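You operate a simulated robot arm through the tools that you are given. There is no shell and no other tool. Be economical: measure what you need, move in short steps, check, and stop when the job is done.

You are at the controls of a simulated robot arm. One attempt, no reset.

JOB
Fetch the small clear tub and set it on the bare end of the bench. Then stack the leek soup cup from the top of the wooden table on top of the miso soup cup. Then take the purple ladle on the top of the wooden table and put it away on the bottom shelf of the supply stand. Then put the blue sponge on the shelf under the sink. Then fetch the rice sack with the latest date from the right drain board and stand it on the top of the right freezer lid. Then take the large tray and leave it on the side table. Then close the bench drawer. Then take the green ladle and put it in the green colander. Then open the blue bin lid. The order counts. Set down upright: purple ladle, rice sack.

Only the result counts: the job must be done as asked and must still hold three seconds after the hand-in. Knocking over, shifting, dropping, spilling or breaking anything else fails it. A push-on lid holds only when it is set on centred and level and pressed home; a screw cap is set on level and turned clockwise until tight.

ROBOT AND FRAMES
A 7-joint arm with a three-finger gripper on a trunk, on a base that drives. Base frame: it is fixed to the floor where the robot stands at the start and does not move with it; the origin is under the middle of the robot, x ahead of it, y to its left, z up. Units: mm, rad, N and s.
With the tool pointing down near the work surface it reaches from about 100 to 780 mm from the robot's upright axis, wherever it stands. Its first joint turns from -2.897 to 2.897 rad. Places, roughly: bare end of the bench [200, -2100, 800]; bench drawer [-1100, -1800, 700]; blue bin lid [800, 1900, 600]; blue sponge (10x7x4 cm) [-5700, -1900, 900]; bottom shelf of the supply stand [-1300, 400, 100]; green colander (29x22x10 cm) [-4900, -2000, 200]; green ladle (7x6x18 cm) [-300, -2100, 900]; large tray (23x20x4 cm) [-1800, -1900, 300]; purple ladle (7x6x18 cm) [700, -1000, 900]; rice sack [-5500, -2000, 1000]; shelf under the sink [-4900, -2100, 200]; side table [-2000, -2100, 800]; small clear tub (30x18x8 cm) [600, -100, 900]; soup cup [750, -500, 1000]; top of the right freezer lid [-6300, 2000, 900]. Payload 2.69 kg.
Tool frame: the origin (TCP) lies between the finger pads and is the grasp point; the fingertips stand 29 mm ahead of it; z points along the fingers, y is the line along which they close. Largest opening 120 mm; the body of the gripper starts 78 mm behind the TCP.
Orientation is told as [roll, pitch, yaw] about the base's x, y, z axes, in that order, counted from this pose: with the fingers straight down and closing along the base's y, the tool's x points along the base's -x, its y along +y and its z along -z.

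CONTROLS
- The arm moves only by the tool arm_command. Its argument "rows" is a list that holds one entry, the list of rows, each a list of 7 numbers: the gripper command, from -1 (shut) to 1 (fully open), values between in proportion, then the shift along the tool's x, y, z in mm, then the turn, a rotation vector about the tool's x, y, z in rad. In form: [[[gripper, x, y, z, wx, wy, wz], ...]]. A call has 1 to 12 rows; each row shifts and turns the commanded pose from where the row before left it, along the tool's axes as they then stand. Rows are played at 5 a second. More than 50 mm and 0.15 rad between two rows, or a gripper value outside its range, and nothing of the call is played. Where a pose cannot be reached the arm comes as near as it can. A force on the tool above 40 N (or 10 N above the force at the start of the call, whichever is more), or a blocked arm, ends the call early, and 0.2 s more pass. The fingers move at their own pace and stop on an object; they squeeze with about 24 N. The grip force told is the motor's: it shows also when the fingers shut on nothing. Time passes only in rows, and 0.2 s behind the last, so rows that do not move let the fingers close. The reply holds the time, the measured pose of the TCP, the force on the tool along the base axes, the opening and the grip force, in the units named above and with some noise, with the torque about the TCP (base axes, N m) and any sound that the robot's microphone picked up, and new pictures: "views" is both (left out), scene, wrist or none.
- Cameras (640 x 400 px; columns grow to the right, rows downward): "scene" is now at [258.5, 116.8, 1373.1]; the picture's right is [-0.89, -0.46, 0.00], its down [-0.31, 0.60, -0.74] and it looks along [0.34, -0.66, -0.67] (base axes); focal length 264 px, centre (320, 200). "wrist" rides on the gripper at [63, 0, -104] in the tool frame; the picture's right is [0.00, 1.00, 0.00], its down [-0.83, 0.00, -0.56] and it looks along [-0.56, 0.00, 0.83] (tool axes); focal length 275 px, centre (320, 200).
- move_column(by): slides the trunk up (or, below 0, down) by that many mm; the arm and the scene camera ride with it, the base frame stays. It gives what a move gives, with no picture.
- drive_base(legs): drives the robot by 1 to 6 legs, each [ahead, left, turn to the left] in mm, mm and rad, along the robot's own axes; the way and the turn of a leg run together, so that a leg with both is an arc; at most 1500 mm and 3.142 rad a leg. The arm and the cameras ride along, it lands a little off, and it stops where it bumps. It gives what a move gives, and a new picture of the scene camera.
- turn_head(pan, tilt): turns the head with the scene camera to pan (to the left, within 2.496 rad either way) and tilt (down, from -0.506 to 1.204), counted from straight ahead of the robot. It gives what a move gives, and a new picture of the scene camera.
- probe_pixels(camera, pixels): for up to 12 pixels [column, row] of the newest picture of that camera ("zoom" is the newest enlarged one), the place [x, y, z] in the base frame of the surface seen there, good to about 3 mm. No time passes.
- close_up(camera, box): a new picture of the part [left, top, right, bottom] of that camera's present view, enlarged. No time passes.
- job_done(): hands the job in; it is judged then, once.

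Go step by step. Measure first, check grasps and placings, and put right what went wrong. The budget is 322 turns and 360 pictures, counting those below and the enlarged ones. Unless the task says otherwise, let go and move clear before handing in.

The tools are called as name(argument=value, ...) on one line, values as JSON. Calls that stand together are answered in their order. arm_command: Moves the arm, as the interface text tells. Its arguments: {"type":"object","properties":{"rows":{"type":"array","items":{"type":"array","items":{"type":"array","items":{"type":"number"}}}},"views":{"type":"string","enum":["both","scene","wrist","none"]}},"required":["rows"]} The other tools are called the same way: move_column (by) slides the trunk up or down; drive_base (legs) drives the base; turn_head (pan, tilt) turns the head that bears the scene camera; probe_pixels (camera, pixels) gives the place of the surface under pixels of a picture; close_up (camera, box) takes an enlarged picture of a part of a camera's view; job_done () hands the job in.

At the start:

```text
clock: 0.0
eef_pos: [352.4, -326.1, 1154.2]
orientation: [0.001, 0.002, 0.0]
wrist_force: [0.3, -0.5, -0.2]
ft_torque: [-0.01, 0.01, 0.01]
gripper_width: 120.0
finger_force: 0.1
trunk travel left (down, up): [-375.0, 211.0]
robot x, y, heading: [-0.2, 3.8, 0.007]
head pan, tilt: [-1.093, 0.738]
```

scene: 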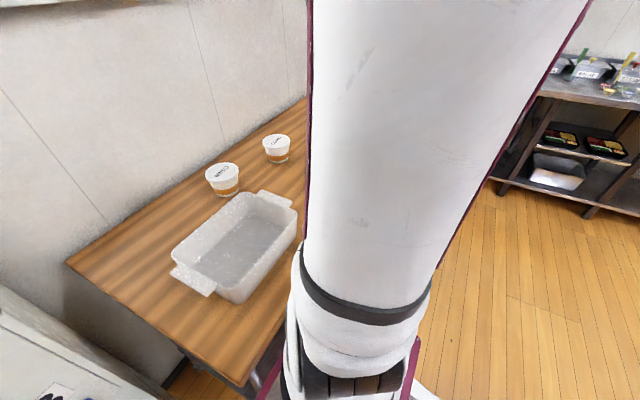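
wrist: 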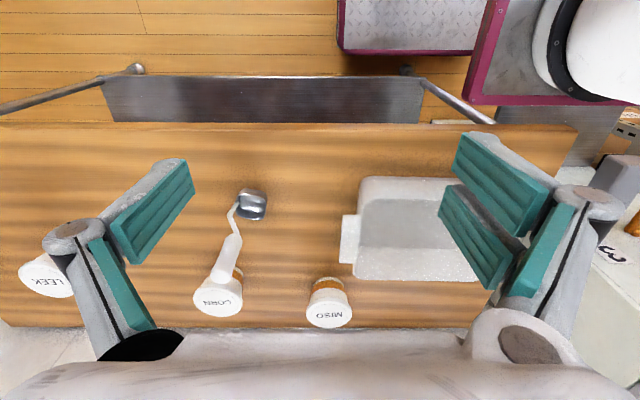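

The wrist picture shows the table with the leek cup (45,275), corn cup (218,290), miso cup (328,300), a white-handled ladle and the tub (420,230). I'll measure these.

probe_pixels(camera="wrist", pixels=[[45, 275], [218, 295], [328, 300], [252, 205], [228, 260], [350, 240], [400, 185], [400, 220], [400, 275], [300, 150], [300, 320], [560, 140]])

probe_pixels(camera="scene", pixels=[[222, 170], [276, 140], [190, 280], [275, 195], [240, 295], [180, 245], [240, 197], [295, 215], [230, 245], [70, 265], [240, 375], [560, 170]])

turn_head(pan=0.0, tilt=0.7)

```text
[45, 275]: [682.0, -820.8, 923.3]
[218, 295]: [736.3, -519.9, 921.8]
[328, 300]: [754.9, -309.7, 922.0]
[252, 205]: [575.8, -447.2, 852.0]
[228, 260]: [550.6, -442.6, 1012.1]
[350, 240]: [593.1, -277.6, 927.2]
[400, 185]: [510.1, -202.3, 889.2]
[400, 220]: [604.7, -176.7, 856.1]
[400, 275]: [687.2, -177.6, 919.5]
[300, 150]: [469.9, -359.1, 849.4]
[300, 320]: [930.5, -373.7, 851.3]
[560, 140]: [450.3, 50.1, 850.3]
```

```text
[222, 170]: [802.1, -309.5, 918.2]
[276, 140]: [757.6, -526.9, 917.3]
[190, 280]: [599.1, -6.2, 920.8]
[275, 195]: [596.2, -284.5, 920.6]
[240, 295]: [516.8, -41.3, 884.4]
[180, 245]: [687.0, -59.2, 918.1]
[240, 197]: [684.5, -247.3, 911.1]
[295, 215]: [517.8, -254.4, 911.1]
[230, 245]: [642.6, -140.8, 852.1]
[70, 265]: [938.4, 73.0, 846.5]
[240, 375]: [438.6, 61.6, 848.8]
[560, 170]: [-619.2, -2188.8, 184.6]
```

```text
clock: 1.3
eef_pos: [353.1, -327.0, 1153.0]
orientation: [0.0, 0.0, 0.001]
wrist_force: [-0.3, -0.1, -0.4]
ft_torque: [-0.03, 0.02, 0.0]
gripper_width: 119.9
finger_force: 0.2
trunk travel left (down, up): [-375.0, 211.0]
robot x, y, heading: [0.5, -1.7, 0.003]
head pan, tilt: [0.0, 0.7]
```

scene: 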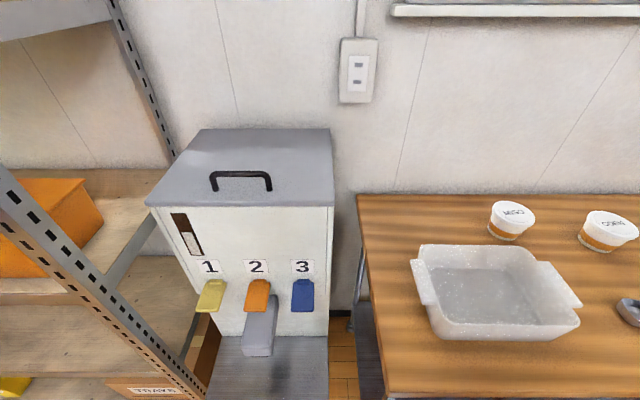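

The tub's rim is at z≈920, x 515–687, with handles at y -285 and -6; the table is at z 850. Before I grasp, I'll look around to see the floor and the bench.

turn_head(pan=-1.7, tilt=0.4)

turn_head(pan=-2.49, tilt=0.4)

turn_head(pan=2.3, tilt=0.4)

turn_head(pan=1.2, tilt=0.5)

```text
clock: 3.1
eef_pos: [353.1, -326.2, 1154.7]
orientation: [0.001, 0.002, 0.0]
wrist_force: [0.5, 0.2, -0.8]
ft_torque: [0.02, 0.04, -0.01]
gripper_width: 119.7
finger_force: 0.1
trunk travel left (down, up): [-375.0, 211.0]
robot x, y, heading: [0.1, -0.7, 0.003]
head pan, tilt: [-1.7, 0.4]
```

scene: 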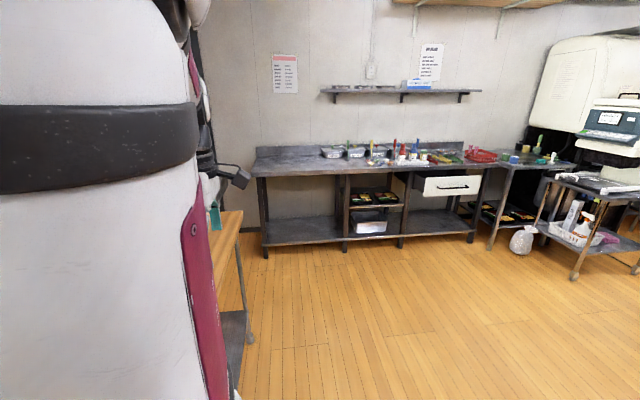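

```text
clock: 4.2
eef_pos: [352.8, -326.5, 1154.1]
orientation: [0.001, 0.001, 0.0]
wrist_force: [-0.8, -0.6, 0.3]
ft_torque: [0.01, -0.04, -0.01]
gripper_width: 120.0
finger_force: 0.0
trunk travel left (down, up): [-375.0, 211.0]
robot x, y, heading: [-2.4, 1.6, 0.003]
head pan, tilt: [-2.491, 0.4]
```

scene: 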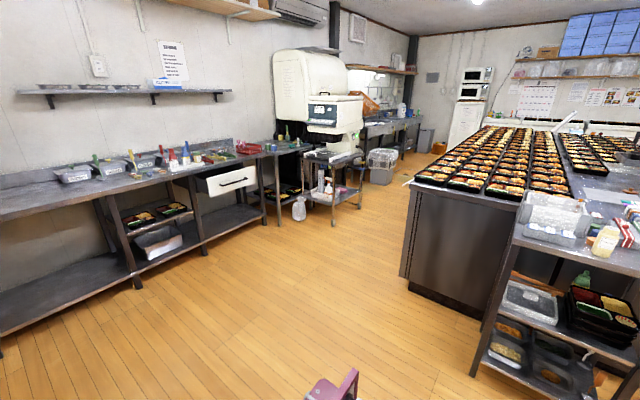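

```text
clock: 8.0
eef_pos: [353.7, -327.4, 1155.3]
orientation: [0.0, -0.001, 0.001]
wrist_force: [0.7, 0.2, -0.3]
ft_torque: [0.0, -0.02, 0.0]
gripper_width: 119.9
finger_force: 0.0
trunk travel left (down, up): [-375.0, 211.0]
robot x, y, heading: [-4.1, -2.1, -0.003]
head pan, tilt: [2.3, 0.4]
```

scene: 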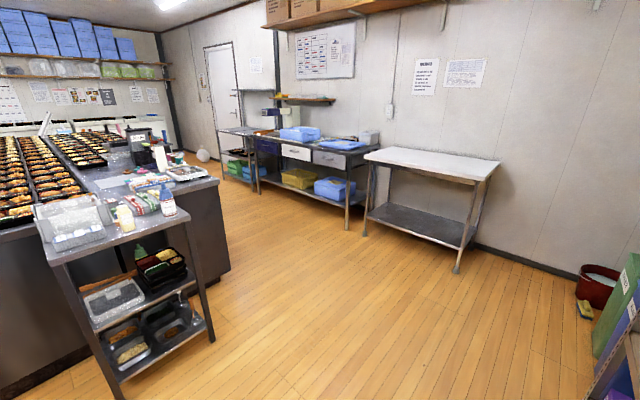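

```text
clock: 9.3
eef_pos: [352.6, -326.9, 1153.3]
orientation: [0.0, 0.0, -0.002]
wrist_force: [-0.2, 0.2, 0.3]
ft_torque: [0.01, 0.01, 0.02]
gripper_width: 120.0
finger_force: 0.1
trunk travel left (down, up): [-375.0, 211.0]
robot x, y, heading: [1.8, -0.1, 0.001]
head pan, tilt: [1.201, 0.499]
```

scene: 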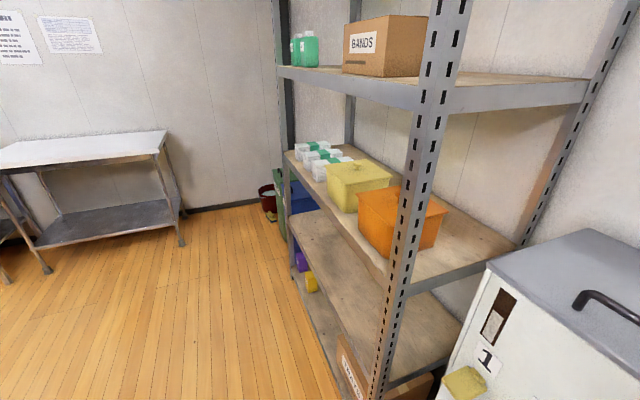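

The views give a clear layout: the bench is along the -y wall, its bare end is at the left, and the supply stand is behind me. I'll grip the tub's near long wall, so I move above it and turn the tool 90°.

arm_command(rows=[[[1, -32.4, 37.2, 0, 0, 0, 0], [1, -32.4, 37.2, 0, 0, 0, 0], [1, -32.4, 37.2, 0, 0, 0, 0], [1, -32.4, 37.2, 0, 0, 0, 0], [1, -32.4, 37.2, 0, 0, 0, 0], [1, 0, 0, 0, 0, 0, -0.1428], [1, 0, 0, 0, 0, 0, -0.1428], [1, 0, 0, 0, 0, 0, -0.1428], [1, 0, 0, 0, 0, 0, -0.1428], [1, 0, 0, 0, 0, 0, -0.1428], [1, 0, 0, 0, 0, 0, -0.1428], [1, 0, 0, 0, 0, 0, -0.1428]]], views="none")

arm_command(rows=[[[1, 0, 0, 20, 0, 0, -0.1428], [1, 0, 0, 20, 0, 0, -0.1428], [1, 0, 0, 20, 0, 0, -0.1428], [1, 0, 0, 20, 0, 0, -0.1428], [1, 0, 0, 20, 0, 0, 0], [1, 0, 0, 0, 0, 0, 0]]], views="wrist")

```text
clock: 11.9
eef_pos: [514.5, -139.0, 1154.9]
orientation: [0.001, -0.001, 1.002]
wrist_force: [-0.7, 0.2, 0.5]
ft_torque: [0.02, 0.02, 0.02]
gripper_width: 120.0
finger_force: 0.1
trunk travel left (down, up): [-375.0, 211.0]
robot x, y, heading: [-2.5, 0.6, 0.0]
head pan, tilt: [1.201, 0.499]
```

```text
clock: 13.3
eef_pos: [514.4, -140.8, 1055.3]
orientation: [0.0, 0.0, 1.571]
wrist_force: [0.3, -0.2, -0.1]
ft_torque: [0.02, -0.01, 0.04]
gripper_width: 120.0
finger_force: 0.1
trunk travel left (down, up): [-375.0, 211.0]
robot x, y, heading: [0.8, -0.3, -0.003]
head pan, tilt: [1.201, 0.499]
```

wrist: 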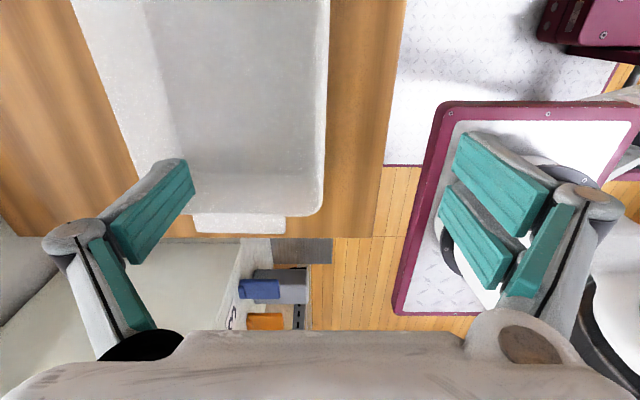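

Yaw is 90° and the near wall runs at columns 320–328. I'll measure it.

probe_pixels(camera="wrist", pixels=[[325, 60], [328, 60], [322, 60], [318, 60], [310, 60], [325, 120], [321, 120], [300, 120], [326, 10], [345, 60]])

close_up(camera="wrist", box=[100, 0, 420, 240])

```text
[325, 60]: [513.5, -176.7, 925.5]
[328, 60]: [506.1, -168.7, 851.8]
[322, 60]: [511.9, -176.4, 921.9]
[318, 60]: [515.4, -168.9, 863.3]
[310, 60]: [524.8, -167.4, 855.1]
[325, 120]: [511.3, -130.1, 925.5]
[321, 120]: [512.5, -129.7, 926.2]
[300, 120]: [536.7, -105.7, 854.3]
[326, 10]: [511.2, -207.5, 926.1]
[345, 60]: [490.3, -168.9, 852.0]
```

```text
1.67 times, centred on (260, 120) of wrist
```

zoom: 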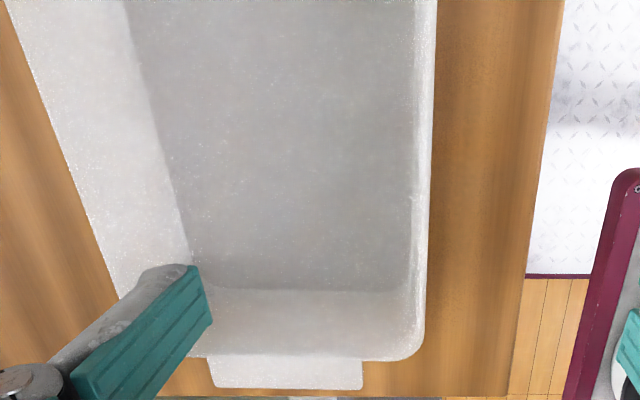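

The wall is at x≈512 with the rim at z≈925. I go down to z≈897 and close.

arm_command(rows=[[[1, 3, 2.4, 40, 0, 0, 0], [1, 0, 0, 40, 0, 0, 0], [1, 0, 0, 40, 0, 0, 0], [1, 0, 0, 38, 0, 0, 0], [0, 0, 0, 0, 0, 0, 0], [-0.5, 0, 0, 0, 0, 0, 0], [-1, 0, 0, 0, 0, 0, 0], [-1, 0, 0, 0, 0, 0, 0], [-1, 0, 0, 0, 0, 0, 0]]], views="wrist")

```text
clock: 15.3
eef_pos: [526.9, -154.1, 901.4]
orientation: [0.0, 0.0, 1.571]
wrist_force: [2.2, 0.1, 4.7]
ft_torque: [-0.13, -1.12, 0.02]
gripper_width: 6.2
finger_force: 23.2
out of reach, approached as far as the arm can: row 3, 4
trunk travel left (down, up): [-375.0, 211.0]
robot x, y, heading: [0.4, -5.0, -0.004]
head pan, tilt: [1.201, 0.499]
```

wrist: 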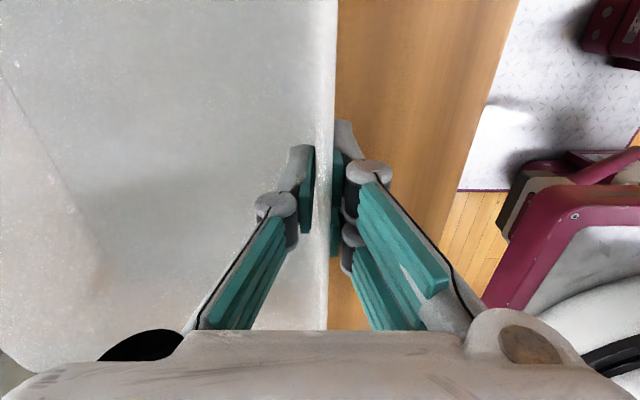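

I've gripped the wall (opening 6.2 mm), although the arm was at its reach limit there. I'll lift with the trunk and check the load.

move_column(by=40)

turn_head(pan=0.0, tilt=0.7)

```text
clock: 16.1
eef_pos: [529.0, -154.7, 941.2]
orientation: [0.0, 0.001, 1.571]
wrist_force: [0.3, 0.9, -1.3]
ft_torque: [-0.01, 0.15, -0.01]
gripper_width: 5.7
finger_force: 23.9
trunk travel left (down, up): [-415.0, 171.0]
robot x, y, heading: [0.7, 1.3, -0.001]
head pan, tilt: [1.201, 0.499]
```

```text
clock: 17.5
eef_pos: [529.2, -154.9, 940.2]
orientation: [-0.001, 0.0, 1.572]
wrist_force: [0.7, 0.2, -2.0]
ft_torque: [-0.01, 0.12, 0.01]
gripper_width: 5.9
finger_force: 24.7
trunk travel left (down, up): [-415.0, 171.0]
robot x, y, heading: [-2.0, -3.8, -0.001]
head pan, tilt: [0.0, 0.7]
```

scene: 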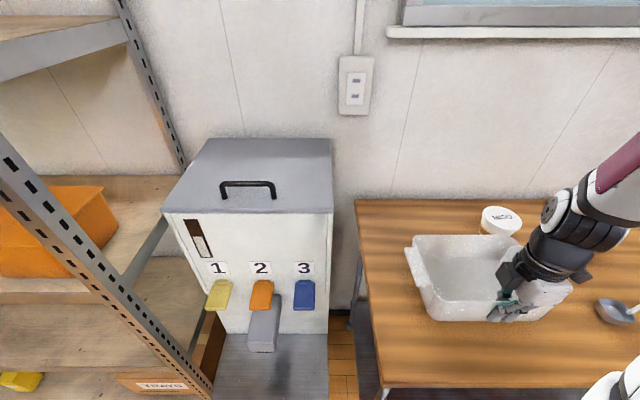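

The tub hangs level and light in the grip. I raise it further, then back off and drive toward the bench.

move_column(by=110)

drive_base(legs=[[-400, 0, 0], [0, 0, -1.571], [700, 0, 0]])

turn_head(pan=0.25, tilt=0.5)

```text
clock: 19.0
eef_pos: [529.3, -154.0, 1050.8]
orientation: [0.0, -0.001, 1.571]
wrist_force: [-0.3, 0.0, -1.6]
ft_torque: [-0.03, 0.16, 0.01]
gripper_width: 6.0
finger_force: 24.3
trunk travel left (down, up): [-525.0, 61.0]
robot x, y, heading: [0.6, 0.4, -0.002]
head pan, tilt: [0.0, 0.7]
```

```text
clock: 28.8
eef_pos: [-597.2, -1224.1, 1051.7]
orientation: [0.0, 0.002, -0.035]
wrist_force: [0.0, -0.8, -1.9]
ft_torque: [0.15, 0.04, -0.01]
gripper_width: 6.1
finger_force: 24.2
trunk travel left (down, up): [-525.0, 61.0]
robot x, y, heading: [-422.2, -700.2, -1.61]
head pan, tilt: [0.0, 0.7]
```

scene: 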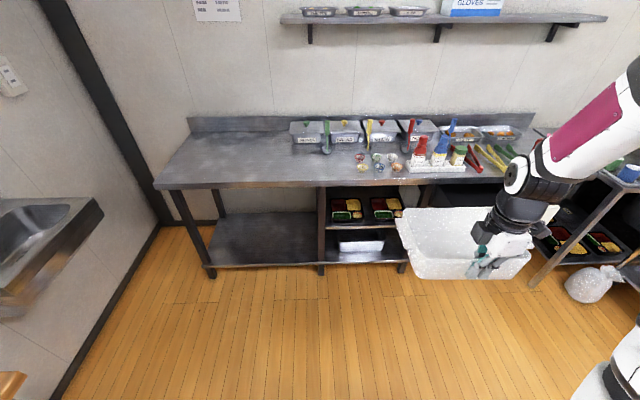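

```text
clock: 29.6
eef_pos: [-596.9, -1223.9, 1051.3]
orientation: [-0.001, 0.0, -0.038]
wrist_force: [-0.9, 0.0, -1.5]
ft_torque: [0.1, 0.0, -0.02]
gripper_width: 5.9
finger_force: 23.9
trunk travel left (down, up): [-525.0, 61.0]
robot x, y, heading: [-423.2, -702.2, -1.609]
head pan, tilt: [0.25, 0.499]
```

scene: 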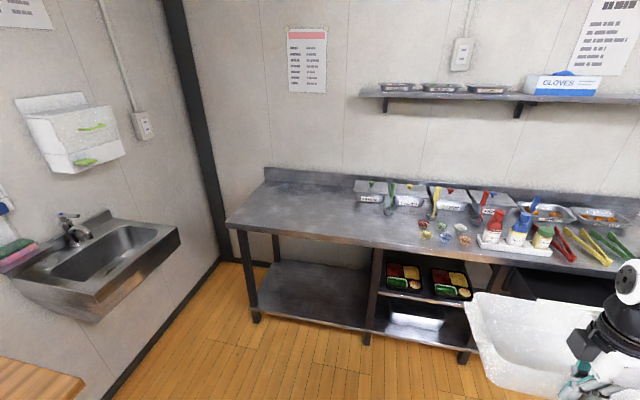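

The bare left end of the bench is in view (240–360, 180–230). I'll measure its extents.

probe_pixels(camera="scene", pixels=[[230, 220], [265, 185], [300, 232], [340, 240], [350, 190], [300, 205], [360, 215], [425, 225], [400, 250], [385, 205], [175, 235], [100, 290]])

```text
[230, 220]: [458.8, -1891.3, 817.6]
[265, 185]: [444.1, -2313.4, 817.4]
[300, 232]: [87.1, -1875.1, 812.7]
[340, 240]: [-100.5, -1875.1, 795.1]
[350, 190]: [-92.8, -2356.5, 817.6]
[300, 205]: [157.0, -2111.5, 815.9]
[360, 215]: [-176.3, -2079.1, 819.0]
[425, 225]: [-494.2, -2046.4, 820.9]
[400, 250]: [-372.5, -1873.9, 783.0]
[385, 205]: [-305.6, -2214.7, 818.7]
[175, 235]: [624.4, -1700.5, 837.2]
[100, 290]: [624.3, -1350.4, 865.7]
```

The bench top is at z≈817, its front edge is at y -1875 and the bare stretch runs x≈-50…455. I drive so the robot stands at about (50,-1430).

drive_base(legs=[[0, 500, 0.038], [690, 0, 0]])

```text
clock: 36.0
eef_pos: [-57.9, -1929.3, 1050.4]
orientation: [0.0, 0.0, 0.007]
wrist_force: [-0.3, 0.5, -1.7]
ft_torque: [0.11, -0.01, 0.0]
gripper_width: 5.9
finger_force: 24.3
trunk travel left (down, up): [-525.0, 61.0]
robot x, y, heading: [94.6, -1397.8, -1.565]
head pan, tilt: [0.25, 0.499]
```

scene: 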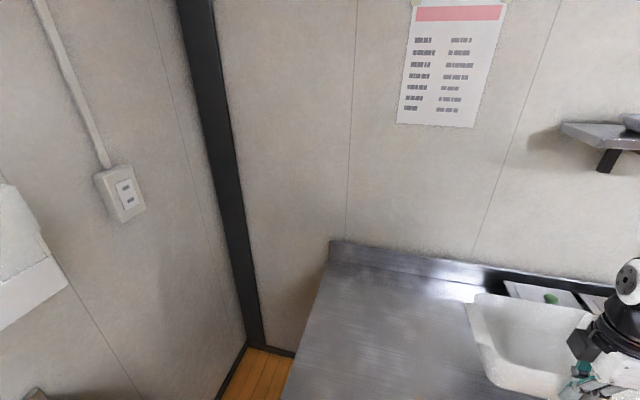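

The tub is over the bench edge. I shift it left by about 278 mm, over the bare end.

arm_command(rows=[[[-1, -46.3, -9.3, 0, 0, 0, 0], [-1, -46.3, -9.3, 0, 0, 0, 0], [-1, -46.3, -9.3, 0, 0, 0, 0], [-1, -46.3, -9.3, 0, 0, 0, 0], [-1, -46.3, -9.3, 0, 0, 0, 0], [-1, -46.3, -9.3, 0, 0, 0, 0], [-1, 0, 0, 0, 0, 0, 0]]], views="none")

move_column(by=-165)

turn_head(pan=0.1, tilt=0.8)

```text
clock: 37.5
eef_pos: [221.1, -1980.2, 1050.2]
orientation: [0.0, -0.001, 0.008]
wrist_force: [-0.6, 0.0, -1.4]
ft_torque: [0.11, 0.02, 0.03]
gripper_width: 6.1
finger_force: 24.1
trunk travel left (down, up): [-525.0, 61.0]
robot x, y, heading: [92.6, -1395.0, -1.562]
head pan, tilt: [0.25, 0.499]
```

```text
clock: 39.4
eef_pos: [221.0, -1983.0, 885.4]
orientation: [-0.001, 0.0, 0.008]
wrist_force: [-0.8, -0.1, -1.7]
ft_torque: [0.18, 0.01, 0.02]
gripper_width: 5.6
finger_force: 23.8
trunk travel left (down, up): [-360.0, 226.0]
robot x, y, heading: [93.2, -1398.6, -1.565]
head pan, tilt: [0.25, 0.499]
```

```text
clock: 40.2
eef_pos: [220.1, -1982.8, 886.0]
orientation: [-0.001, 0.0, 0.007]
wrist_force: [0.1, 0.1, -1.7]
ft_torque: [0.1, 0.01, 0.01]
gripper_width: 5.9
finger_force: 23.9
trunk travel left (down, up): [-360.0, 226.0]
robot x, y, heading: [91.6, -1399.3, -1.567]
head pan, tilt: [0.099, 0.799]
```

scene: 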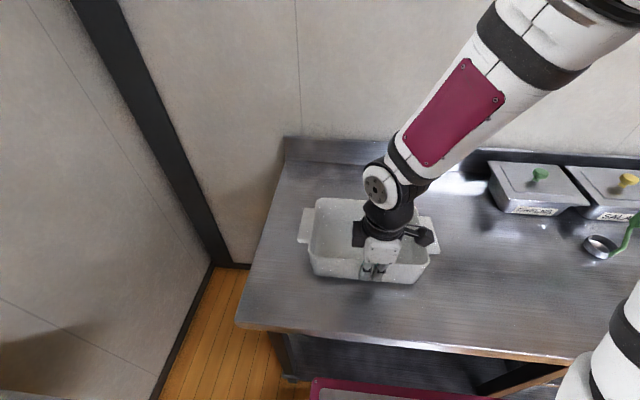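

The tub is just above the bare bench, clear of everything. I lower it in small steps until it touches.

arm_command(rows=[[[-1, 0, 0, 8, 0, 0, 0], [-1, 0, 0, 6, 0, 0, 0], [-1, 0, 0, 3, 0, 0, 0], [-1, 0, 0, 2, 0, 0, 0], [-1, 0, 0, 0, 0, 0, 0]]], views="none")

```text
clock: 41.4
eef_pos: [220.3, -1982.9, 867.0]
orientation: [-0.002, 0.0, 0.006]
wrist_force: [-1.1, 0.0, 20.2]
ft_torque: [-1.01, -0.01, 0.0]
gripper_width: 6.0
finger_force: 24.0
trunk travel left (down, up): [-360.0, 226.0]
robot x, y, heading: [91.2, -1398.6, -1.569]
head pan, tilt: [0.099, 0.799]
```

It has touched the bench (20 N). I ease up slightly, open and lift clear.

arm_command(rows=[[[-1, 0, 0, -1, 0, 0, 0], [-0.6, 0, 0, 0, 0, 0, 0], [0, 0, 0, 0, 0, 0, 0], [0, 0, 0, -10, 0, 0, 0], [0, 0, 0, -40, 0, 0, 0], [0, 0, 0, -50, 0, 0, 0], [0, 0, 0, -50, 0, 0, 0]]], views="scene")

```text
clock: 43.0
eef_pos: [220.0, -1982.9, 1017.3]
orientation: [0.0, 0.001, 0.008]
wrist_force: [-0.2, -0.8, -0.9]
ft_torque: [0.05, -0.02, -0.01]
gripper_width: 60.1
finger_force: 0.0
trunk travel left (down, up): [-360.0, 226.0]
robot x, y, heading: [89.1, -1399.0, -1.568]
head pan, tilt: [0.099, 0.799]
```

scene: 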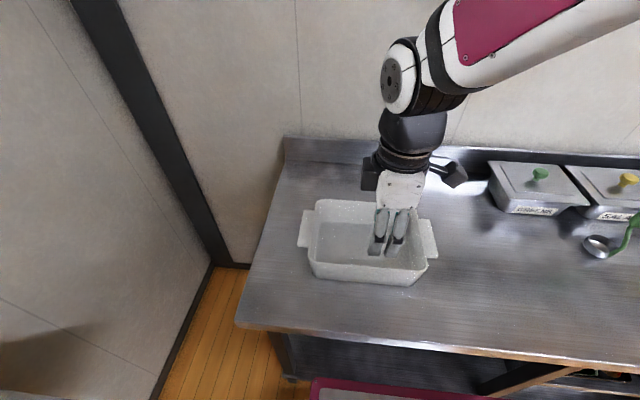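

The tub stands on the bare end with the gripper clear. Now I go back to the table for the cups: first raise and retract the arm, then drive to about (-60,-560) facing +x.

arm_command(rows=[[[0, 30, 40, 0, 0, 0, 0], [0, 30, 40, 0, 0, 0, 0], [0, 30, 40, 0, 0, 0, 0], [0, 30, 40, 0, 0, 0, 0]]], views="none")

move_column(by=130)

drive_base(legs=[[-250, -160, 0], [-580, 0, 0], [0, 0, 1.567]])

turn_head(pan=0.0, tilt=0.7)

```text
clock: 44.0
eef_pos: [105.4, -1863.7, 1063.3]
orientation: [0.004, 0.001, 0.01]
wrist_force: [-0.1, -0.6, 0.4]
ft_torque: [0.06, 0.05, 0.02]
gripper_width: 60.0
finger_force: 0.0
out of reach, approached as far as the arm can: row 3, 4
trunk travel left (down, up): [-360.0, 226.0]
robot x, y, heading: [94.4, -1397.8, -1.568]
head pan, tilt: [0.099, 0.799]
```

```text
clock: 45.6
eef_pos: [105.3, -1864.1, 1195.5]
orientation: [0.0, -0.001, 0.007]
wrist_force: [0.2, 0.4, 0.1]
ft_torque: [-0.01, -0.01, -0.01]
gripper_width: 60.1
finger_force: 0.1
trunk travel left (down, up): [-490.0, 96.0]
robot x, y, heading: [95.7, -1400.2, -1.565]
head pan, tilt: [0.099, 0.799]
```

```text
clock: 54.4
eef_pos: [393.9, -560.4, 1196.8]
orientation: [0.0, 0.0, 1.565]
wrist_force: [0.2, -0.3, 0.5]
ft_torque: [0.0, 0.01, -0.01]
gripper_width: 60.1
finger_force: 0.0
trunk travel left (down, up): [-490.0, 96.0]
robot x, y, heading: [-74.4, -566.1, -0.006]
head pan, tilt: [0.099, 0.799]
```

scene: 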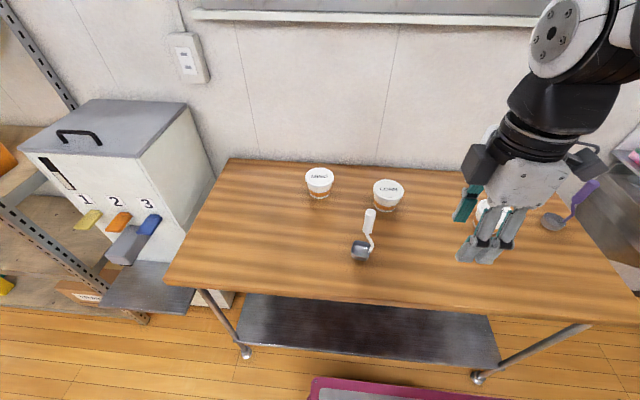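

```text
clock: 55.0
eef_pos: [393.7, -558.8, 1195.9]
orientation: [0.0, 0.0, 1.566]
wrist_force: [0.6, 0.8, 0.3]
ft_torque: [0.0, 0.0, 0.04]
gripper_width: 59.7
finger_force: 0.0
trunk travel left (down, up): [-490.0, 96.0]
robot x, y, heading: [-73.0, -569.0, -0.007]
head pan, tilt: [0.0, 0.7]
```

scene: 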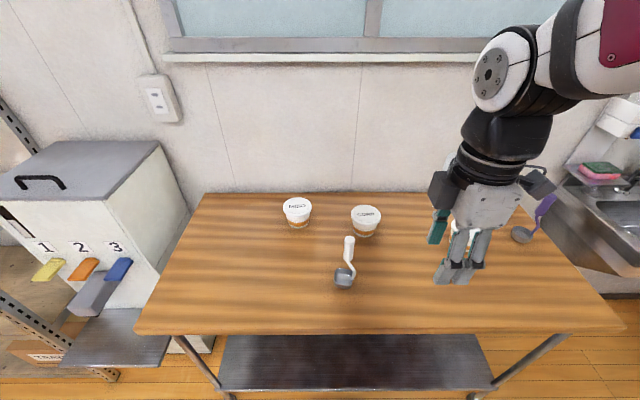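

I'll measure the cups, the ladle and the clearance between base and table.

probe_pixels(camera="scene", pixels=[[297, 206], [298, 222], [366, 214], [365, 230], [545, 205], [522, 235], [550, 262], [350, 340], [350, 385], [476, 390], [330, 328], [625, 322]])

turn_head(pan=-0.4, tilt=0.9)

```text
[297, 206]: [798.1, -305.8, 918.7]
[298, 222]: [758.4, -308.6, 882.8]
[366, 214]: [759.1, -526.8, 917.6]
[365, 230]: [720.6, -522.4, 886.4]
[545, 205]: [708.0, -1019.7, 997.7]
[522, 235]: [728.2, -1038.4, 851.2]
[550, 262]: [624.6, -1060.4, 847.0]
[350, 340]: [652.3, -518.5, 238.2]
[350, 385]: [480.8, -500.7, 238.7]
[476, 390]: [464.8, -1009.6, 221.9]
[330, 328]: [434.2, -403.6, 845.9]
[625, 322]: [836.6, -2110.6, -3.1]
```

```text
clock: 55.9
eef_pos: [392.6, -559.6, 1195.2]
orientation: [0.0, -0.002, 1.564]
wrist_force: [-0.5, -0.6, 0.2]
ft_torque: [-0.01, -0.01, 0.05]
gripper_width: 60.0
finger_force: 0.2
trunk travel left (down, up): [-490.0, 96.0]
robot x, y, heading: [-73.1, -564.5, -0.006]
head pan, tilt: [-0.4, 0.901]
```

scene: 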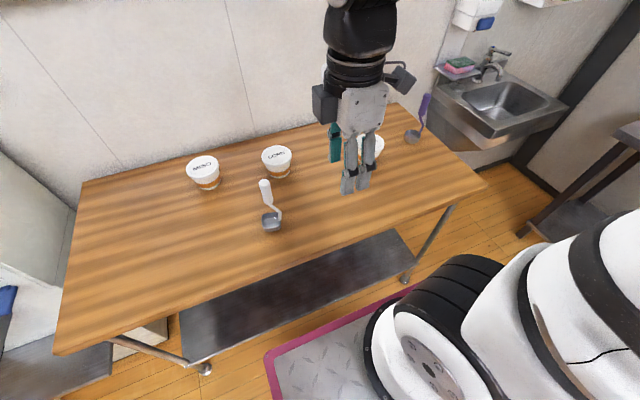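

probe_pixels(camera="scene", pixels=[[270, 355], [330, 315], [400, 290], [300, 340], [355, 170], [365, 140], [380, 145], [424, 105], [205, 370], [410, 278], [485, 190], [415, 137]])

close_up(camera="scene", box=[180, 80, 460, 260])

```text
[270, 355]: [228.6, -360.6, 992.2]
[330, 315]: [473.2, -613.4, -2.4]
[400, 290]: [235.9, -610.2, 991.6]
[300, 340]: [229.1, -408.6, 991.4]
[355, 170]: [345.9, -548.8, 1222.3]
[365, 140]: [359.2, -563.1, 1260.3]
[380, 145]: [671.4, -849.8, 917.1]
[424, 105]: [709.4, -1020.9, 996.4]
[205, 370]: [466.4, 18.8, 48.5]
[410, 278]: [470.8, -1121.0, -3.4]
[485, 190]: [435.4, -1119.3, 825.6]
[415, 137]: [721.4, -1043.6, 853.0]
```

```text
2.22 times, centred on (320, 170) of scene
```

zoom: 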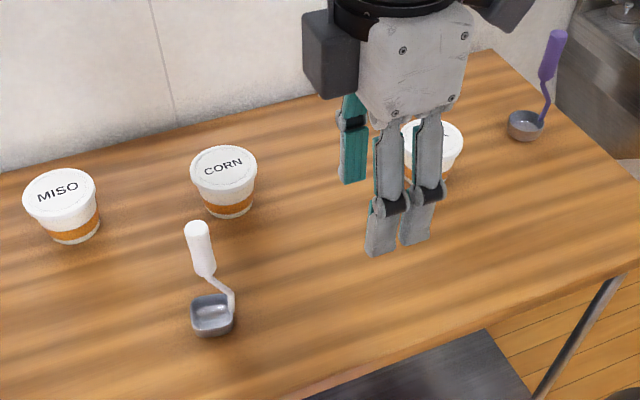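

The leek cup is near (690,-830), miso near (760,-308), and the purple ladle (handle up) near (708,-1020). I drive 150 mm nearer and move the gripper above the leek cup.

drive_base(legs=[[150, 0, 0.006]])

arm_command(rows=[[[1, 40, -24, 5, 0, 0, 0], [1, 40, -24, 5, 0, 0, 0], [1, 40, -24, 5, 0, 0, 0], [1, 40, -24, 5, 0, 0, 0], [1, 40, -24, 5, 0, 0, 0], [1, 0, 0, 0, 0, 0, 0]]], views="wrist")

```text
clock: 57.4
eef_pos: [528.6, -558.9, 1195.2]
orientation: [0.002, 0.002, 1.57]
wrist_force: [-0.2, -0.7, 0.0]
ft_torque: [0.01, 0.01, 0.01]
gripper_width: 60.0
finger_force: 0.1
trunk travel left (down, up): [-490.0, 96.0]
robot x, y, heading: [60.6, -564.9, -0.003]
head pan, tilt: [-0.4, 0.901]
stopped in leg 1: the robot was blocked; the commanded pose is now the measured one
```

scene: 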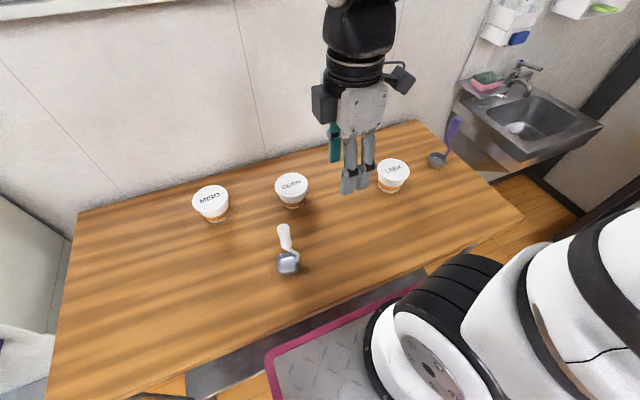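

```text
clock: 58.8
eef_pos: [650.1, -758.0, 1170.6]
orientation: [0.0, -0.002, 1.569]
wrist_force: [0.7, -0.4, 0.5]
ft_torque: [-0.02, -0.03, -0.01]
gripper_width: 120.3
finger_force: 0.1
trunk travel left (down, up): [-490.0, 96.0]
robot x, y, heading: [60.7, -564.5, -0.002]
head pan, tilt: [-0.4, 0.901]
```

wrist: 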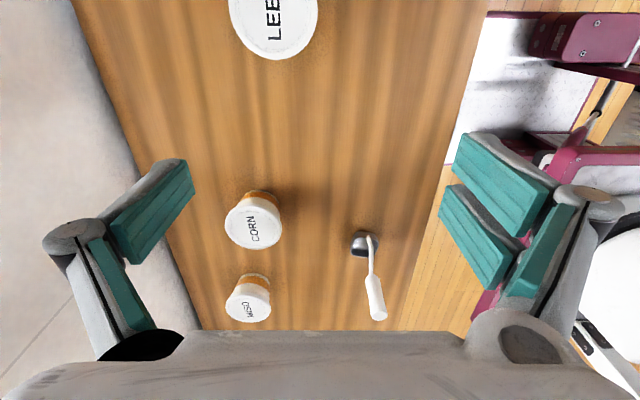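

The base bumped the table's lower frame at x=60, so the base reaches about 400 mm ahead of centre; I'll back off a little. The leek cup is at (275,20), and I measure the cups.

drive_base(legs=[[-15, 0, 0]])

arm_command(rows=[[[1, 45, 0, 0, 0, 0, 0], [1, 45, 0, 0, 0, 0, 0], [1, 0, 0, 0, 0, 0, 0]]], views="wrist")

```text
clock: 59.5
eef_pos: [634.3, -758.0, 1170.3]
orientation: [0.0, 0.0, 1.571]
wrist_force: [-0.7, -0.6, 0.6]
ft_torque: [-0.01, 0.03, -0.01]
gripper_width: 120.0
finger_force: 0.0
trunk travel left (down, up): [-490.0, 96.0]
robot x, y, heading: [48.6, -565.3, -0.005]
head pan, tilt: [-0.4, 0.901]
```

scene: 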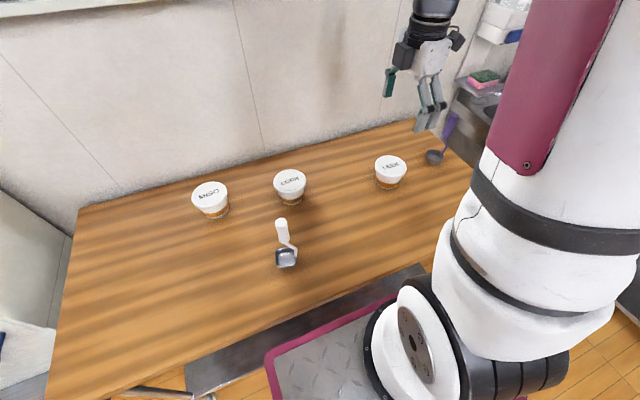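

```text
clock: 60.4
eef_pos: [633.8, -849.5, 1170.1]
orientation: [0.002, 0.0, 1.571]
wrist_force: [-0.2, -0.6, -0.7]
ft_torque: [-0.01, 0.01, 0.03]
gripper_width: 120.2
finger_force: 0.0
trunk travel left (down, up): [-490.0, 96.0]
robot x, y, heading: [48.2, -565.6, -0.004]
head pan, tilt: [-0.4, 0.901]
```

wrist: 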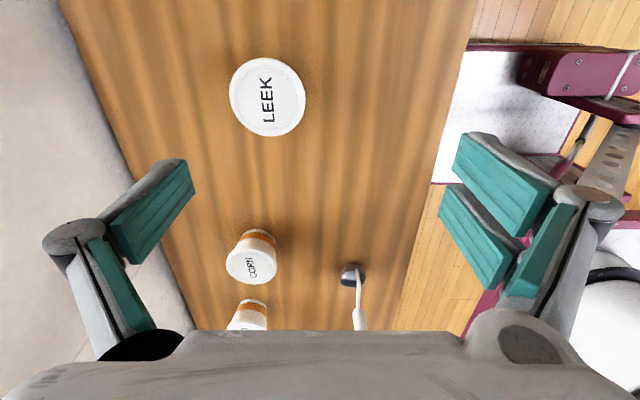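

Lid outline of the leek cup: columns 230–305, rows 58–135. I probe near its edges, and the miso cup in the scene picture.

probe_pixels(camera="wrist", pixels=[[267, 97], [234, 97], [301, 97], [267, 62], [267, 132]])

close_up(camera="scene", box=[170, 160, 330, 260])

```text
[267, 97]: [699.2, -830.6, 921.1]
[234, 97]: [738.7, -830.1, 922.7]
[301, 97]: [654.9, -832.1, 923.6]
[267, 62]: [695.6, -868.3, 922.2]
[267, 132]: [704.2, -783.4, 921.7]
```

```text
4.00 times, centred on (250, 210) of scene
```

zoom: 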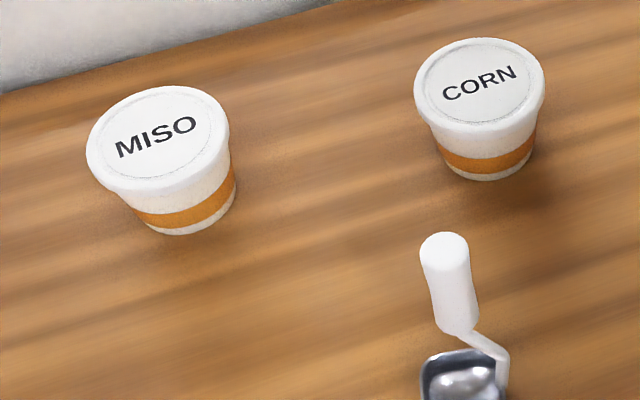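

The leek cup's centre is at about (697,-827) with a Ø90 lid. I align above it, then lower the trunk, then the arm.

arm_command(rows=[[[1, -11, -31.5, 0, 0, 0, 0], [1, -11, -31.5, 0, 0, 0, 0], [1, 0, 0, 0, 0, 0, 0]]], views="none")

move_column(by=-170)

arm_command(rows=[[[1, 0, 0, 20, 0, 0, 0], [1, 0, 0, 20, 0, 0, 0], [1, 0, 0, 0, 0, 0, 0]]], views="wrist")

```text
clock: 61.1
eef_pos: [697.5, -826.5, 1170.6]
orientation: [0.0, 0.001, 1.571]
wrist_force: [-0.2, 1.0, 0.6]
ft_torque: [-0.01, 0.01, -0.01]
gripper_width: 120.0
finger_force: 0.1
trunk travel left (down, up): [-490.0, 96.0]
robot x, y, heading: [46.6, -567.5, 0.001]
head pan, tilt: [-0.4, 0.901]
```

```text
clock: 63.1
eef_pos: [753.3, -817.7, 978.0]
orientation: [0.011, 0.017, 1.573]
wrist_force: [-1.2, -1.6, 2.5]
ft_torque: [0.22, -0.09, 0.02]
gripper_width: 119.5
finger_force: 0.1
trunk travel left (down, up): [-328.0, 258.0]
robot x, y, heading: [70.1, -564.8, -0.0]
head pan, tilt: [-0.4, 0.901]
stopped: the arm was blocked; the commanded pose is now the measured one
```

```text
clock: 63.4
eef_pos: [797.1, -813.7, 926.1]
orientation: [0.047, 0.024, 1.576]
wrist_force: [-2.3, -1.4, 4.1]
ft_torque: [0.25, 0.06, 0.01]
gripper_width: 121.1
finger_force: 0.4
trunk travel left (down, up): [-328.0, 258.0]
robot x, y, heading: [68.5, -567.2, 0.001]
head pan, tilt: [-0.4, 0.901]
stopped in row 1: the arm was blocked; the commanded pose is now the measured one
```

wrist: 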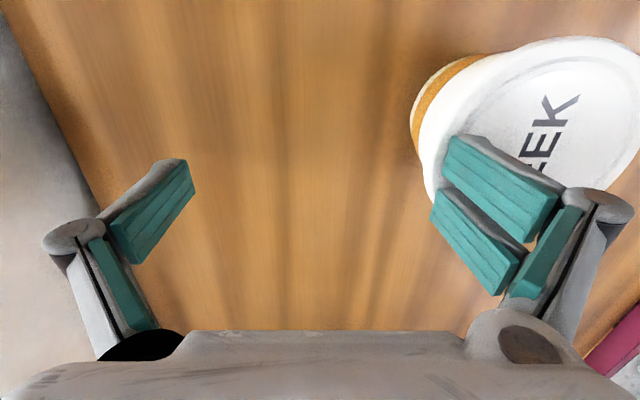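

The arm got blocked on the way down: the TCP shifted to x 797. I'll look at what's touching before moving anything.

turn_head(pan=-0.4, tilt=1.0)

```text
clock: 64.1
eef_pos: [795.9, -812.9, 927.8]
orientation: [0.045, 0.023, 1.575]
wrist_force: [1.5, -0.1, 1.6]
ft_torque: [-0.03, 0.15, -0.03]
gripper_width: 120.9
finger_force: 0.1
trunk travel left (down, up): [-328.0, 258.0]
robot x, y, heading: [68.4, -566.2, 0.002]
head pan, tilt: [-0.4, 1.0]
```

scene: 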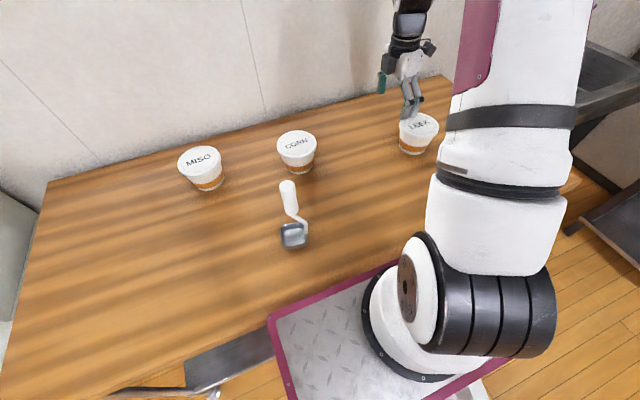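

probe_pixels(camera="scene", pixels=[[275, 325], [330, 290], [390, 270], [280, 345], [310, 365], [250, 325], [320, 280], [298, 135], [200, 155], [292, 235], [415, 122], [200, 370]])

close_up(camera="scene", box=[180, 240, 480, 400])

```text
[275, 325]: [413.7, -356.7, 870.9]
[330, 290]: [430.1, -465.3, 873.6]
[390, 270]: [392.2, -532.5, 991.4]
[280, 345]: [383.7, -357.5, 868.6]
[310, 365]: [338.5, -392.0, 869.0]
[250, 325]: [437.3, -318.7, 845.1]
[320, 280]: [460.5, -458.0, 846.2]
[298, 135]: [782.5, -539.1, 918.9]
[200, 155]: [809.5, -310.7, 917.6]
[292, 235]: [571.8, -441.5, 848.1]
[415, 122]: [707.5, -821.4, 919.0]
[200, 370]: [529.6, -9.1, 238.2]
```

```text
2.13 times, centred on (330, 320) of scene
```

zoom: 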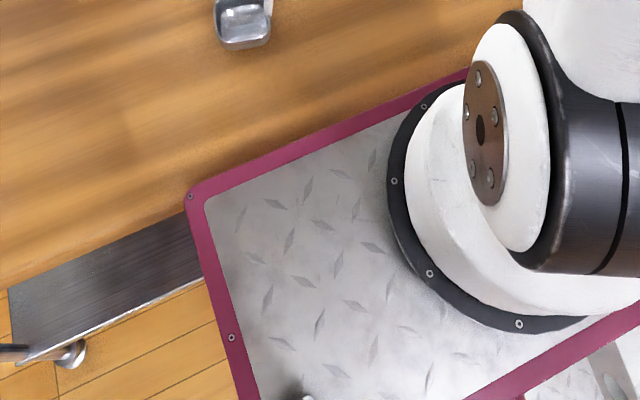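

The front of the carriage plate (z≈871) is at the table's front edge, so the robot got wedged there. The cups haven't moved. I raise the trunk first and re-measure.

move_column(by=60)

turn_head(pan=0.1, tilt=1.1)

```text
clock: 64.4
eef_pos: [833.1, -812.8, 880.2]
orientation: [0.091, 0.029, 1.578]
wrist_force: [-0.6, -4.5, 3.9]
ft_torque: [0.28, -0.06, 0.0]
gripper_width: 120.3
finger_force: 0.1
trunk travel left (down, up): [-334.0, 252.0]
robot x, y, heading: [66.5, -568.1, -0.002]
head pan, tilt: [-0.4, 1.0]
stopped: the arm was blocked; the commanded pose is now the measured one
```

```text
clock: 65.4
eef_pos: [830.5, -811.3, 881.8]
orientation: [0.091, 0.023, 1.576]
wrist_force: [-0.4, -0.5, -0.1]
ft_torque: [-0.01, 0.01, 0.03]
gripper_width: 119.7
finger_force: 0.1
trunk travel left (down, up): [-334.0, 252.0]
robot x, y, heading: [66.6, -567.0, -0.0]
head pan, tilt: [0.099, 1.1]
```

scene: 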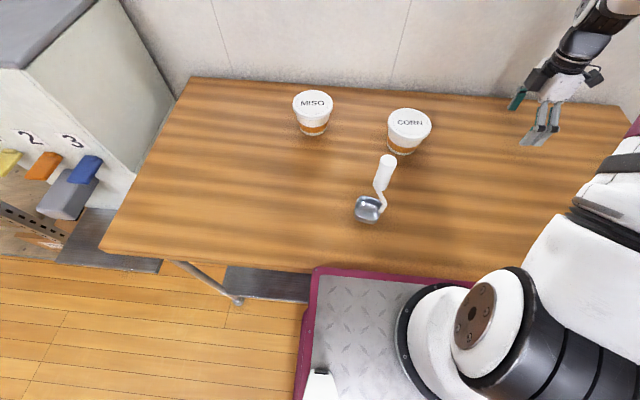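

Raising was blocked too, so the contact is within the arm's posture. I try moving the hand gently up and back.

arm_command(rows=[[[1, 0, 10, -20, 0, 0, 0], [1, 0, 10, -20, 0, 0, 0]]], views="none")

turn_head(pan=-0.75, tilt=1.1)

```text
clock: 65.7
eef_pos: [872.2, -812.5, 857.1]
orientation: [0.09, 0.042, 1.576]
wrist_force: [38.4, -20.4, 72.1]
ft_torque: [0.36, -2.84, -0.21]
gripper_width: 119.4
finger_force: 0.1
trunk travel left (down, up): [-334.0, 252.0]
robot x, y, heading: [69.2, -567.4, -0.0]
head pan, tilt: [0.099, 1.1]
stopped in row 1: the arm was blocked; the commanded pose is now the measured one
```

```text
clock: 66.9
eef_pos: [868.3, -810.3, 854.2]
orientation: [0.101, 0.038, 1.578]
wrist_force: [33.3, -2.7, 72.0]
ft_torque: [0.58, -2.38, 0.16]
gripper_width: 119.4
finger_force: 0.1
trunk travel left (down, up): [-334.0, 252.0]
robot x, y, heading: [65.6, -566.6, -0.002]
head pan, tilt: [-0.75, 1.1]
```

scene: 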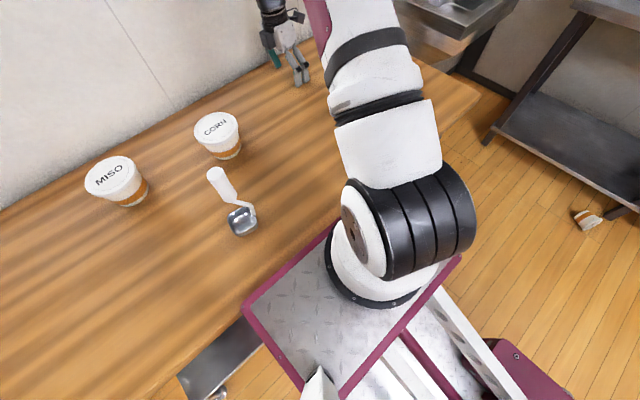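

I see what may be a cup on the floor at (588,218). I'll measure that, the plate's tilt, and take a close look.

probe_pixels(camera="scene", pixels=[[588, 218], [578, 213], [320, 243], [260, 320], [248, 308], [345, 390], [295, 330], [440, 275], [400, 60], [370, 190], [500, 350], [540, 395]])

close_up(camera="scene", box=[540, 170, 640, 240])

close_up(camera="scene", box=[220, 0, 480, 170])

```text
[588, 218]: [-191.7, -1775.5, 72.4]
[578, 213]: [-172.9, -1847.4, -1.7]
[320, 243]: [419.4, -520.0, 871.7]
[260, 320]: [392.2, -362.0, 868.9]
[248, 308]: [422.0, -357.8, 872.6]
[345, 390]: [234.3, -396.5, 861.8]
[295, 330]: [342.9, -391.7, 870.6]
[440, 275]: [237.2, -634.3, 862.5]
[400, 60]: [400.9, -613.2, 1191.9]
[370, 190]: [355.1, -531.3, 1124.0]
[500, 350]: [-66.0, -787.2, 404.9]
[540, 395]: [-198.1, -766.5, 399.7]
```

```text
5.71 times, centred on (590, 205) of scene
```

zoom: 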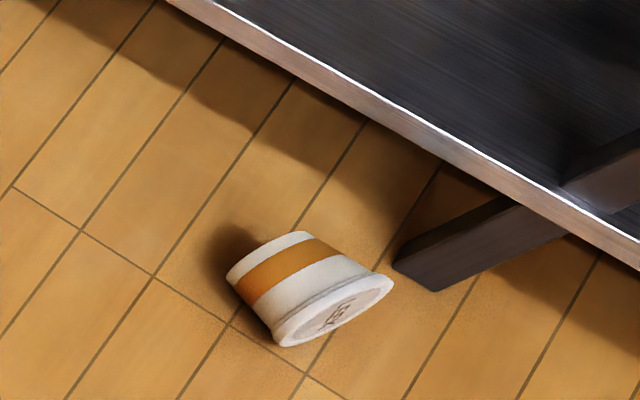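

```text
2.35 times, centred on (350, 85) of scene
```

zoom: 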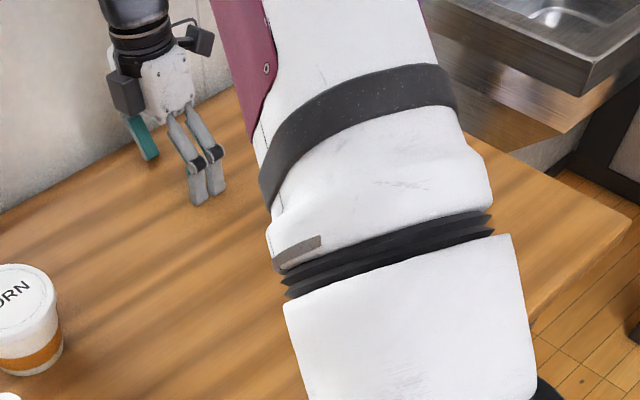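

The leek cup has fallen to the floor near the bench, though its lid is still on, so it can still be fetched. First I free the robot: the plate is resting on the table edge, tilting the robot back slightly. I raise the trunk again.

move_column(by=60)

```text
clock: 67.2
eef_pos: [880.7, -811.8, 851.8]
orientation: [0.204, 0.038, 1.565]
wrist_force: [-45.8, 0.3, 279.6]
ft_torque: [4.74, 8.52, -2.54]
gripper_width: 117.6
finger_force: 0.1
trunk travel left (down, up): [-339.0, 247.0]
robot x, y, heading: [70.1, -564.0, -0.002]
head pan, tilt: [-0.75, 1.1]
stopped: the arm was blocked; the commanded pose is now the measured one
```

The force is now 280 N into the table, so I must relieve it gently. I try a null row first to let the arm settle.

arm_command(rows=[[[1, 0, 0, 0, 0, 0, 0]]], views="none")

```text
clock: 67.5
eef_pos: [885.9, -813.1, 850.3]
orientation: [0.256, 0.039, 1.551]
wrist_force: [-34.6, 35.2, 257.2]
ft_torque: [4.61, 7.79, 0.6]
gripper_width: 116.4
finger_force: 0.1
trunk travel left (down, up): [-339.0, 247.0]
robot x, y, heading: [56.6, -567.3, 0.0]
head pan, tilt: [-0.75, 1.1]
stopped in row 1: the arm was blocked; the commanded pose is now the measured one
```

Now I back the base away by a short distance to unhook the plate.

drive_base(legs=[[-60, 0, 0]])

```text
clock: 68.3
eef_pos: [854.0, -804.8, 844.2]
orientation: [0.399, 0.035, 1.542]
wrist_force: [-3.3, 5.5, 178.5]
ft_torque: [-0.12, -13.06, 1.8]
gripper_width: 115.0
finger_force: 0.2
trunk travel left (down, up): [-339.0, 247.0]
robot x, y, heading: [42.3, -573.4, -0.014]
head pan, tilt: [-0.75, 1.1]
stopped in leg 1: the robot was blocked; the commanded pose is now the measured one
```

scene: 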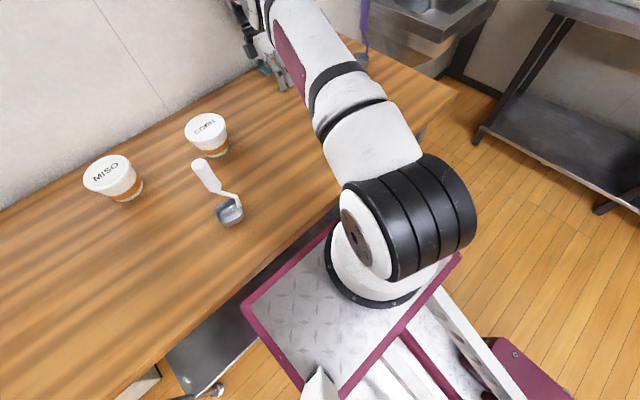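

The plate is clear of the table edge now. I raise the trunk.

move_column(by=40)

```text
clock: 68.6
eef_pos: [838.2, -801.2, 850.9]
orientation: [0.473, 0.033, 1.55]
wrist_force: [-12.6, -5.8, 156.2]
ft_torque: [-0.27, -13.2, -1.09]
gripper_width: 113.8
finger_force: 0.0
trunk travel left (down, up): [-342.0, 243.0]
robot x, y, heading: [34.1, -576.5, -0.024]
head pan, tilt: [-0.75, 1.1]
stopped: the arm was blocked; the commanded pose is now the measured one
```

arm_command(rows=[[[1, 0, 0, -45, 0, 0, 0], [1, 0, 0, -45, 0, 0, 0], [1, 0, 0, 0, 0, 0, 0]]], views="both")

```text
clock: 68.9
eef_pos: [821.5, -800.7, 857.3]
orientation: [0.557, 0.013, 1.592]
wrist_force: [3.8, 12.5, 212.7]
ft_torque: [0.49, -17.9, 0.25]
gripper_width: 114.0
finger_force: 0.0
trunk travel left (down, up): [-342.0, 243.0]
robot x, y, heading: [26.8, -589.1, -0.036]
head pan, tilt: [-0.75, 1.1]
stopped in row 1: the arm was blocked; the commanded pose is now the measured one
```

scene: 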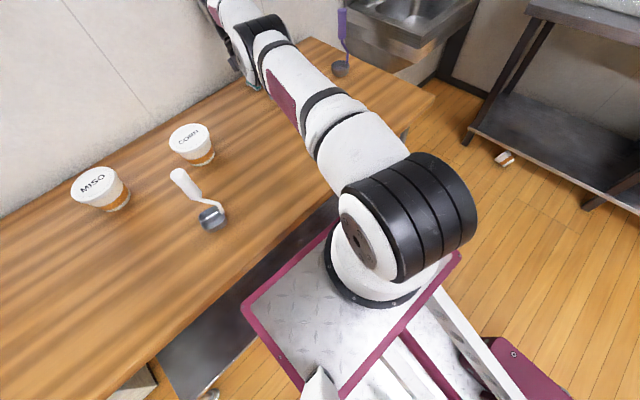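
wrist: 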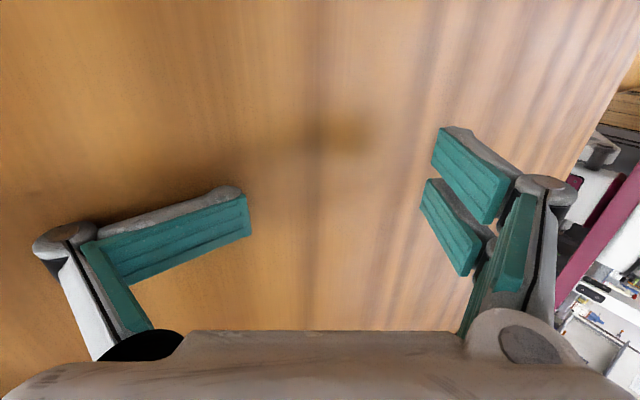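

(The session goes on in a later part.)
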